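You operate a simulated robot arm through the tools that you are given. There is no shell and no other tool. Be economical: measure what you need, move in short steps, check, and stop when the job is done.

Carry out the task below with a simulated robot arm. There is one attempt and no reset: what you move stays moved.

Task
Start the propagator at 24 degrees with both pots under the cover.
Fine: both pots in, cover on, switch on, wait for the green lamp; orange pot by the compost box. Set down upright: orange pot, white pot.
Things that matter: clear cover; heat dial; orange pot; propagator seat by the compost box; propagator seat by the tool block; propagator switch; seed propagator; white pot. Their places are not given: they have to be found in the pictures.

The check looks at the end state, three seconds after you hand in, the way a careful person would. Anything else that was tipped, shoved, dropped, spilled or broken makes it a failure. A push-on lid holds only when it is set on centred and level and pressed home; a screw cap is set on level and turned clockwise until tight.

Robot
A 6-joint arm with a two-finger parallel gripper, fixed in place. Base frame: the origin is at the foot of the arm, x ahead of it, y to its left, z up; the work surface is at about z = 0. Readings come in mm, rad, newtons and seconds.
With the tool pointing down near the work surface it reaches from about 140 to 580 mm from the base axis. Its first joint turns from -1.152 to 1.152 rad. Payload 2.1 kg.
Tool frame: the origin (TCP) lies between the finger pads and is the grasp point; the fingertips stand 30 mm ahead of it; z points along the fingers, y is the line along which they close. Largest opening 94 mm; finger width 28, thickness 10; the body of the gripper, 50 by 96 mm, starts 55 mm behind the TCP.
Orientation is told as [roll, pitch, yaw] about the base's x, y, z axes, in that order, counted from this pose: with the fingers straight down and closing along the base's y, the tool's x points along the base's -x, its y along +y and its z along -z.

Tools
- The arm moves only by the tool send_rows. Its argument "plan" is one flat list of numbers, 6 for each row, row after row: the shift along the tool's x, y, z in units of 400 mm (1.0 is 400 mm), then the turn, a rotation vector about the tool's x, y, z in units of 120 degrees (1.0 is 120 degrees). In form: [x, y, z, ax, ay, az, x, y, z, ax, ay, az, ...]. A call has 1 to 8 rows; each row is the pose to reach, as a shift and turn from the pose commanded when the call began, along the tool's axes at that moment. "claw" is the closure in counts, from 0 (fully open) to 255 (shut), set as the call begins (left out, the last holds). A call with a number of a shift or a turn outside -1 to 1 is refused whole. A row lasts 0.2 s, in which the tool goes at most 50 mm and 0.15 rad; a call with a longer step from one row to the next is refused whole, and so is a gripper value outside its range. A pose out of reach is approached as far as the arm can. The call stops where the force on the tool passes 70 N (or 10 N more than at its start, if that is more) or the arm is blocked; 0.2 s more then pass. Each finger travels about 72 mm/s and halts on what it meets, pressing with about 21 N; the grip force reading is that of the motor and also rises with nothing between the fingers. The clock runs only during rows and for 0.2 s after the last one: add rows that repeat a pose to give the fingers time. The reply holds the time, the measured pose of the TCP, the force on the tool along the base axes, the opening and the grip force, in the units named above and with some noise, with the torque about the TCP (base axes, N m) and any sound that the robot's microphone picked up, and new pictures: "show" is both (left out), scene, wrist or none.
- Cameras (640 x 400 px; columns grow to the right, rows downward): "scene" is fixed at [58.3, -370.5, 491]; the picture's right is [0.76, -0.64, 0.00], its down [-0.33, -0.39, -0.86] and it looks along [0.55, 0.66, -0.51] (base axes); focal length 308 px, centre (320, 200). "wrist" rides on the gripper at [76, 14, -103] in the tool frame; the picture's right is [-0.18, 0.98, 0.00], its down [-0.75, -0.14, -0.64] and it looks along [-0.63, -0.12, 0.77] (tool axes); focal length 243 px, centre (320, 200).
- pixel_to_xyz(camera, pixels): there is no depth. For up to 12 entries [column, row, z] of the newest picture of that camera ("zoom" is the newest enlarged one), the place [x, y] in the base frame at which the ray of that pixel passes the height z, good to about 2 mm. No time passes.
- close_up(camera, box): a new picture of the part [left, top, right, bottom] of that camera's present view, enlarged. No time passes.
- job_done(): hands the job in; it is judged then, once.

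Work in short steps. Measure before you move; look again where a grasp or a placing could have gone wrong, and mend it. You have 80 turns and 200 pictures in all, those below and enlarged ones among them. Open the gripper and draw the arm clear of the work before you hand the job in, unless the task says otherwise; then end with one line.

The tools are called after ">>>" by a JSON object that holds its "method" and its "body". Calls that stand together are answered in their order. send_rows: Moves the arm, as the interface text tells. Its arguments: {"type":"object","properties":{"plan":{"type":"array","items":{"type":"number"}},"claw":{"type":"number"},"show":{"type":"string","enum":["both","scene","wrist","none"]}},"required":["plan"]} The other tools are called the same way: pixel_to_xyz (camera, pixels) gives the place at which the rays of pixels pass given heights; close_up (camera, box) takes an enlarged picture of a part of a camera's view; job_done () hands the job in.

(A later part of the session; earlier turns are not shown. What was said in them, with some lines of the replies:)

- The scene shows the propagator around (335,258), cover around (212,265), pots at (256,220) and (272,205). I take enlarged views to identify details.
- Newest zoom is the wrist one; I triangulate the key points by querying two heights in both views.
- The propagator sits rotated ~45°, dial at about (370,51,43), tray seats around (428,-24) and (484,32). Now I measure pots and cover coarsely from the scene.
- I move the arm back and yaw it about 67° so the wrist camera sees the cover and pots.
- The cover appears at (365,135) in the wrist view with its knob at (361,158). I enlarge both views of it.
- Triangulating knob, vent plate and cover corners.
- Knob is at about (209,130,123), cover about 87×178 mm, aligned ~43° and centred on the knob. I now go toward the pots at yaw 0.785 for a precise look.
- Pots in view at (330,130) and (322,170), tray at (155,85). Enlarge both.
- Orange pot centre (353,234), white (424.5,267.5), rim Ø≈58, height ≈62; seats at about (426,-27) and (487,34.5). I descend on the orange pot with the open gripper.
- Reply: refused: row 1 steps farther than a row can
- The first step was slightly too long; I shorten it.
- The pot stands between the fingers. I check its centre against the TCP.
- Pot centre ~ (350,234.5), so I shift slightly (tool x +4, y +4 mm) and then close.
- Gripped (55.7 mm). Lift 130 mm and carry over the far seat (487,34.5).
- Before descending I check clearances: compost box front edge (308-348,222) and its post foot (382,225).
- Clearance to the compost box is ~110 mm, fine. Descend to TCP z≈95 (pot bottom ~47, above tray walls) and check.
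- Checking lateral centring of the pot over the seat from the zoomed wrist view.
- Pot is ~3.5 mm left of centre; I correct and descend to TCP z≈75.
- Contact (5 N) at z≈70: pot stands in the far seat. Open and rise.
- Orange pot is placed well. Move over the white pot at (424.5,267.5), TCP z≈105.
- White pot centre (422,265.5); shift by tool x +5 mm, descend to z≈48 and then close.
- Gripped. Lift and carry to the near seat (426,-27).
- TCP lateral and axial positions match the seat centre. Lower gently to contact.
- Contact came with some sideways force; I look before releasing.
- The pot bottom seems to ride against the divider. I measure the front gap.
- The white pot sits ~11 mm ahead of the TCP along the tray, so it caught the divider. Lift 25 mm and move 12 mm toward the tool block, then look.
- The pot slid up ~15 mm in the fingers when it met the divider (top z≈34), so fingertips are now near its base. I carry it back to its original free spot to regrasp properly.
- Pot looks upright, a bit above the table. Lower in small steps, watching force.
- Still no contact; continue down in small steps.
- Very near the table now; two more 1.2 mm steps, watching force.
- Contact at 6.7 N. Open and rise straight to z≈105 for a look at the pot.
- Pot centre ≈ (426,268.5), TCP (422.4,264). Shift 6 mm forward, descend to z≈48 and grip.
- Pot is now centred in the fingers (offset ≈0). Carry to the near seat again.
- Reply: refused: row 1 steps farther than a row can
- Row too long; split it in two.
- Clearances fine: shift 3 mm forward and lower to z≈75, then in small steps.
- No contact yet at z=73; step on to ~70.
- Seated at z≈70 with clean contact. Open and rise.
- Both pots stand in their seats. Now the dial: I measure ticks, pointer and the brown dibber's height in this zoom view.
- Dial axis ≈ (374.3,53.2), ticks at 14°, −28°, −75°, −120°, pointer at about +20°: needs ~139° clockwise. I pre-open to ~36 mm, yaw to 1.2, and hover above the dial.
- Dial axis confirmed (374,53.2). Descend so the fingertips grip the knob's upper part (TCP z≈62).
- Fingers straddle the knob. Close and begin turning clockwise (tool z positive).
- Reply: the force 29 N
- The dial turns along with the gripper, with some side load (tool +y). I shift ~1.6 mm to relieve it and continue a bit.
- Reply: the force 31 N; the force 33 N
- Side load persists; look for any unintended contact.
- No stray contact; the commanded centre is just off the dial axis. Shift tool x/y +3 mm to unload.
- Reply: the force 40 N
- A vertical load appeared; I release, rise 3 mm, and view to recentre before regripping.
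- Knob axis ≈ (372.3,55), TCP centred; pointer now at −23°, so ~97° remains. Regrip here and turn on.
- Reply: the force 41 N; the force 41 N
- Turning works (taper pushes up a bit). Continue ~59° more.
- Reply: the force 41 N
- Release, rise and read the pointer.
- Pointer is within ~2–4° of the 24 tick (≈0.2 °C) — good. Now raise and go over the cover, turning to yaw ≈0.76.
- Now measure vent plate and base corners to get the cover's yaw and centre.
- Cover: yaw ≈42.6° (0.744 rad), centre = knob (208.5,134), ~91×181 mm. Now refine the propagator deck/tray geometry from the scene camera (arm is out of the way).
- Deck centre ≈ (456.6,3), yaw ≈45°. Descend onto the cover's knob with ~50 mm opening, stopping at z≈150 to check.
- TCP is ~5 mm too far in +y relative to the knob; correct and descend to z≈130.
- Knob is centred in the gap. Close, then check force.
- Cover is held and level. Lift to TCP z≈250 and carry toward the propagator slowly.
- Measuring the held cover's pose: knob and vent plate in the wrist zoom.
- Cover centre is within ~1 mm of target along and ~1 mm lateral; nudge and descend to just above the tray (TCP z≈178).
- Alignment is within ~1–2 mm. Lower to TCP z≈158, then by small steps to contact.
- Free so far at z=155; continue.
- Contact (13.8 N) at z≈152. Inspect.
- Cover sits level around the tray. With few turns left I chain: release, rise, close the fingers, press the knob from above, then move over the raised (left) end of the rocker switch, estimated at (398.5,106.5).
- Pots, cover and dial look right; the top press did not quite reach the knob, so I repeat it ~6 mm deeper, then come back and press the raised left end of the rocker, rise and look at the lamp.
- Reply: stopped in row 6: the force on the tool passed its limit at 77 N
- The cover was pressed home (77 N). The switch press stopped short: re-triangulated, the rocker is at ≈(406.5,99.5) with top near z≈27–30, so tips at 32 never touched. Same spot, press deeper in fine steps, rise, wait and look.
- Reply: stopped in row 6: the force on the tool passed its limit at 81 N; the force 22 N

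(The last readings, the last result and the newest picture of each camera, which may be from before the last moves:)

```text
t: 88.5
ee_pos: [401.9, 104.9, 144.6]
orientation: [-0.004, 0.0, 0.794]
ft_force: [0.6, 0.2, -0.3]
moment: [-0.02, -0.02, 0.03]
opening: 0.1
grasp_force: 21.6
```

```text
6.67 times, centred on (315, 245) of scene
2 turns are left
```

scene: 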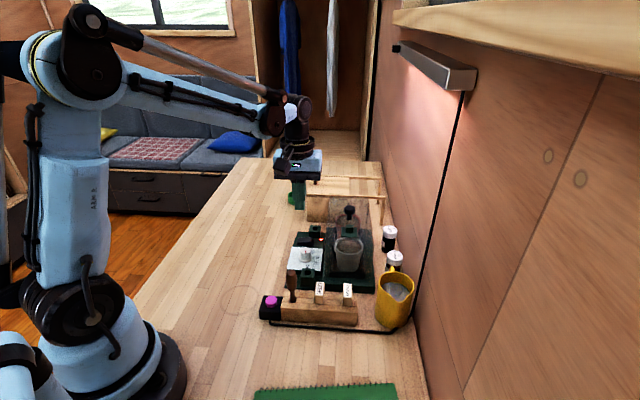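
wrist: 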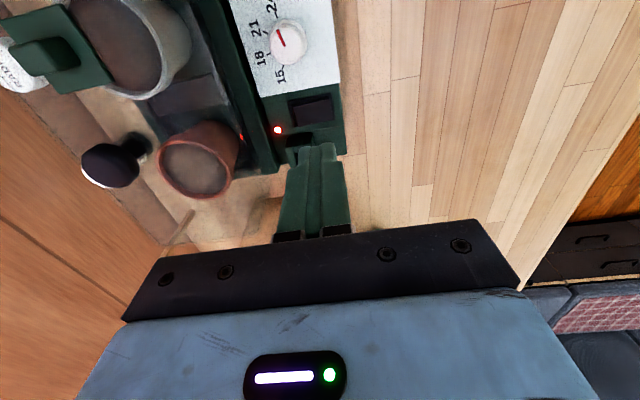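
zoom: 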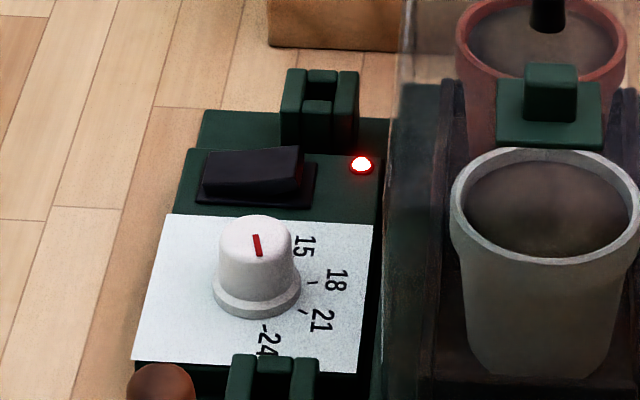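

Switch is on, lamp red (warming). I open the gripper, draw the arm clear, and wait out the warm-up, checking the lamp along the way.

>>> {"method": "send_rows", "body": {"plan": [0, 0, -0.1, 0, 0, 0, 0, 0, -0.2, 0, 0, 0, 0, 0, -0.3, 0, 0, 0, 0.1, 0, -0.3, 0, 0, 0, 0.2, 0, -0.3, 0, 0, 0, 0.2, 0, -0.3, 0, 0, 0, 0.2, 0, -0.3, 0, 0, 0, 0.2, 0, -0.3, 0, 0, 0], "claw": 0, "show": "none"}}

>>> {"method": "send_rows", "body": {"plan": [0, 0, 0, 0, 0, 0, 0, 0, 0, 0, 0, 0, 0, 0, 0, 0, 0, 0, 0, 0, 0, 0, 0, 0, 0, 0, 0, 0, 0, 0, 0, 0, 0, 0, 0, 0, 0, 0, 0, 0, 0, 0, 0, 0, 0, 0, 0, 0], "show": "none"}}

>>> {"method": "send_rows", "body": {"plan": [0, 0, 0, 0, 0, 0, 0, 0, 0, 0, 0, 0, 0, 0, 0, 0, 0, 0, 0, 0, 0, 0, 0, 0, 0, 0, 0, 0, 0, 0, 0, 0, 0, 0, 0, 0, 0, 0, 0, 0, 0, 0, 0, 0, 0, 0, 0, 0], "show": "none"}}

>>> {"method": "send_rows", "body": {"plan": [0, 0, 0, 0, 0, 0, 0, 0, 0, 0, 0, 0, 0, 0, 0, 0, 0, 0, 0, 0, 0, 0, 0, 0, 0, 0, 0, 0, 0, 0, 0, 0, 0, 0, 0, 0, 0, 0, 0, 0, 0, 0, 0, 0, 0, 0, 0, 0], "show": "none"}}

>>> {"method": "close_up", "body": {"camera": "scene", "box": [280, 215, 350, 275]}}

>>> {"method": "send_rows", "body": {"plan": [0, 0, 0, 0, 0, 0, 0, 0, 0, 0, 0, 0, 0, 0, 0, 0, 0, 0, 0, 0, 0, 0, 0, 0, 0, 0, 0, 0, 0, 0, 0, 0, 0, 0, 0, 0, 0, 0, 0, 0, 0, 0, 0, 0, 0, 0, 0, 0], "show": "none"}}

>>> {"method": "send_rows", "body": {"plan": [0, 0, 0, 0, 0, 0, 0, 0, 0, 0, 0, 0, 0, 0, 0, 0, 0, 0, 0, 0, 0, 0, 0, 0, 0, 0, 0, 0, 0, 0, 0, 0, 0, 0, 0, 0, 0, 0, 0, 0, 0, 0, 0, 0, 0, 0, 0, 0], "show": "none"}}

>>> {"method": "send_rows", "body": {"plan": [0, 0, 0, 0, 0, 0, 0, 0, 0, 0, 0, 0, 0, 0, 0, 0, 0, 0, 0, 0, 0, 0, 0, 0, 0, 0, 0, 0, 0, 0, 0, 0, 0, 0, 0, 0, 0, 0, 0, 0, 0, 0, 0, 0, 0, 0, 0, 0], "show": "none"}}

>>> {"method": "send_rows", "body": {"plan": [0, 0, 0, 0, 0, 0, 0, 0, 0, 0, 0, 0, 0, 0, 0, 0, 0, 0, 0, 0, 0, 0, 0, 0, 0, 0, 0, 0, 0, 0, 0, 0, 0, 0, 0, 0, 0, 0, 0, 0, 0, 0, 0, 0, 0, 0, 0, 0], "show": "none"}}

>>> {"method": "send_rows", "body": {"plan": [0, 0, 0, 0, 0, 0, 0, 0, 0, 0, 0, 0, 0, 0, 0, 0, 0, 0, 0, 0, 0, 0, 0, 0, 0, 0, 0, 0, 0, 0, 0, 0, 0, 0, 0, 0, 0, 0, 0, 0, 0, 0, 0, 0, 0, 0, 0, 0], "show": "none"}}

>>> {"method": "close_up", "body": {"camera": "scene", "box": [280, 215, 350, 275]}}

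>>> {"method": "send_rows", "body": {"plan": [0, 0, 0, 0, 0, 0, 0, 0, 0, 0, 0, 0, 0, 0, 0, 0, 0, 0, 0, 0, 0, 0, 0, 0, 0, 0, 0, 0, 0, 0, 0, 0, 0, 0, 0, 0, 0, 0, 0, 0, 0, 0, 0, 0, 0, 0, 0, 0], "show": "none"}}

>>> {"method": "send_rows", "body": {"plan": [0, 0, 0, 0, 0, 0, 0, 0, 0, 0, 0, 0, 0, 0, 0, 0, 0, 0, 0, 0, 0, 0, 0, 0, 0, 0, 0, 0, 0, 0, 0, 0, 0, 0, 0, 0, 0, 0, 0, 0, 0, 0, 0, 0, 0, 0, 0, 0], "show": "none"}}

>>> {"method": "send_rows", "body": {"plan": [0, 0, 0, 0, 0, 0, 0, 0, 0, 0, 0, 0, 0, 0, 0, 0, 0, 0, 0, 0, 0, 0, 0, 0, 0, 0, 0, 0, 0, 0, 0, 0, 0, 0, 0, 0, 0, 0, 0, 0, 0, 0, 0, 0, 0, 0, 0, 0], "show": "none"}}

>>> {"method": "send_rows", "body": {"plan": [0, 0, 0, 0, 0, 0, 0, 0, 0, 0, 0, 0, 0, 0, 0, 0, 0, 0, 0, 0, 0, 0, 0, 0, 0, 0, 0, 0, 0, 0, 0, 0, 0, 0, 0, 0, 0, 0, 0, 0, 0, 0, 0, 0, 0, 0, 0, 0], "show": "none"}}

>>> {"method": "send_rows", "body": {"plan": [0, 0, 0, 0, 0, 0, 0, 0, 0, 0, 0, 0, 0, 0, 0, 0, 0, 0, 0, 0, 0, 0, 0, 0, 0, 0, 0, 0, 0, 0, 0, 0, 0, 0, 0, 0, 0, 0, 0, 0, 0, 0, 0, 0, 0, 0, 0, 0], "show": "none"}}

>>> {"method": "send_rows", "body": {"plan": [0, 0, 0, 0, 0, 0, 0, 0, 0, 0, 0, 0, 0, 0, 0, 0, 0, 0, 0, 0, 0, 0, 0, 0, 0, 0, 0, 0, 0, 0, 0, 0, 0, 0, 0, 0, 0, 0, 0, 0, 0, 0, 0, 0, 0, 0, 0, 0], "show": "scene"}}

>>> {"method": "close_up", "body": {"camera": "scene", "box": [280, 215, 350, 275]}}

```text
t: 90.3
ee_pos: [344.1, 48.5, 265.7]
orientation: [-0.003, 0.001, 0.794]
ft_force: [0.0, 0.7, -0.7]
moment: [0.0, -0.02, 0.01]
opening: 94.2
grasp_force: 0.1
```

```text
t: 92.2
ee_pos: [344.4, 48.3, 265.9]
orientation: [-0.002, 0.001, 0.793]
ft_force: [-0.4, -0.5, 0.0]
moment: [0.01, -0.02, -0.02]
opening: 93.9
grasp_force: 0.0
```

```text
t: 94.0
ee_pos: [344.3, 46.8, 265.8]
orientation: [-0.003, 0.0, 0.793]
ft_force: [-0.2, 0.5, 0.0]
moment: [0.0, -0.02, 0.02]
opening: 94.1
grasp_force: 0.0
```

```text
t: 95.8
ee_pos: [343.2, 47.2, 265.3]
orientation: [-0.005, 0.0, 0.793]
ft_force: [0.2, -0.5, 0.9]
moment: [-0.01, 0.01, 0.01]
opening: 94.0
grasp_force: 0.2
```

```text
6.67 times, centred on (315, 245) of scene
```

zoom: 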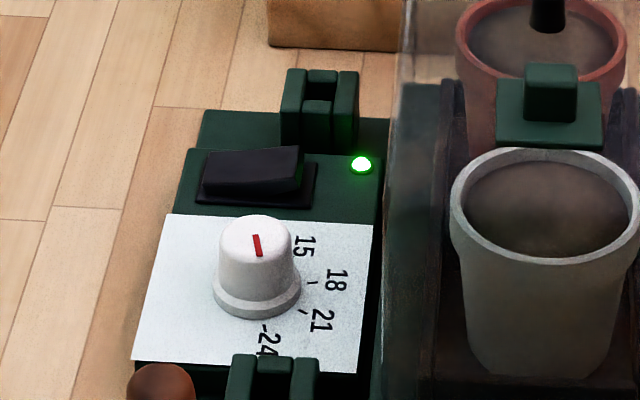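

```text
t: 97.5
ee_pos: [344.9, 48.1, 265.6]
orientation: [-0.005, 0.0, 0.792]
ft_force: [0.2, -0.2, 0.0]
moment: [-0.01, 0.0, -0.01]
opening: 93.8
grasp_force: 0.1
```

```text
t: 99.3
ee_pos: [344.6, 48.7, 266.2]
orientation: [-0.005, 0.001, 0.791]
ft_force: [0.6, 0.2, 0.8]
moment: [0.02, -0.01, 0.02]
opening: 93.7
grasp_force: 0.1
```

```text
t: 101.2
ee_pos: [344.7, 47.3, 266.1]
orientation: [-0.003, 0.001, 0.792]
ft_force: [-0.2, 0.0, -0.6]
moment: [0.0, 0.02, 0.0]
opening: 93.6
grasp_force: 0.0
```

```text
t: 103.0
ee_pos: [345.6, 48.8, 266.1]
orientation: [-0.003, -0.001, 0.792]
ft_force: [0.2, -0.4, -0.7]
moment: [0.01, 0.01, 0.0]
opening: 93.7
grasp_force: 0.0
```

```text
t: 104.8
ee_pos: [344.7, 47.6, 265.7]
orientation: [-0.003, 0.001, 0.791]
ft_force: [0.0, -0.2, 0.3]
moment: [-0.02, 0.0, 0.0]
opening: 94.2
grasp_force: 0.0
```

```text
6.67 times, centred on (315, 245) of scene
```

zoom: 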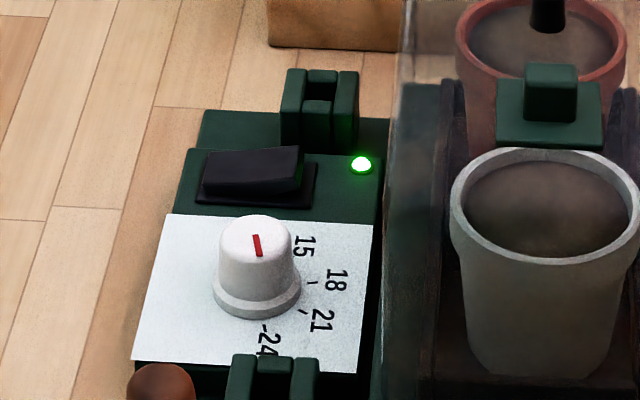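

```text
t: 106.5
ee_pos: [343.8, 47.5, 267.1]
orientation: [-0.004, 0.0, 0.792]
ft_force: [-0.3, 0.2, -0.4]
moment: [-0.03, 0.02, 0.0]
opening: 94.1
grasp_force: 0.0
```

```text
t: 108.3
ee_pos: [344.7, 47.4, 265.7]
orientation: [-0.004, 0.0, 0.791]
ft_force: [0.7, -0.1, 0.6]
moment: [-0.01, -0.01, 0.0]
opening: 94.1
grasp_force: 0.2
```

```text
t: 110.2
ee_pos: [345.0, 47.2, 266.1]
orientation: [-0.003, 0.001, 0.792]
ft_force: [0.3, 0.4, -0.1]
moment: [0.03, -0.01, 0.0]
opening: 93.9
grasp_force: 0.1
```

```text
t: 112.0
ee_pos: [343.7, 47.6, 265.5]
orientation: [-0.004, -0.001, 0.793]
ft_force: [-0.4, 0.1, 0.7]
moment: [-0.02, 0.01, 0.0]
opening: 93.8
grasp_force: 0.1
```

```text
t: 113.8
ee_pos: [344.5, 48.3, 266.4]
orientation: [-0.004, 0.001, 0.793]
ft_force: [-1.0, 0.0, 0.6]
moment: [0.01, -0.01, 0.02]
opening: 93.8
grasp_force: 0.2
```

```text
t: 115.5
ee_pos: [344.0, 47.9, 266.3]
orientation: [-0.004, -0.001, 0.792]
ft_force: [-0.4, -0.6, 0.4]
moment: [-0.04, -0.02, 0.04]
opening: 94.0
grasp_force: 0.1
```

scene: 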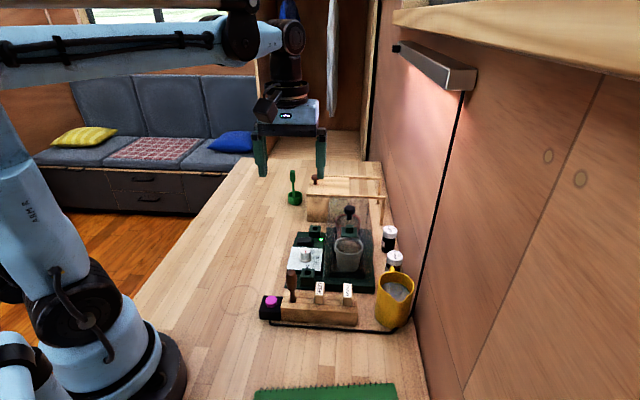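

```text
6.67 times, centred on (315, 245) of scene
1 turns are left
```

zoom: 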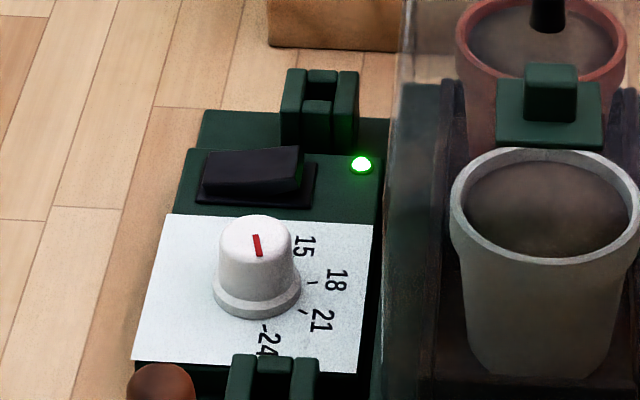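

The lamp is green, the cover is on, both pots are seated, and the gripper is open and clear, so I hand the job in.

>>> {"method": "job_done", "body": {}}

```text
The job is handed in.
```

The propagator is on with the green lamp lit, and the dial is set to 24 within about 2–4° of turn (roughly 0.2 °C). Both pots stand upright under the pressed-on cover, orange by the compost box and white by the tool block.
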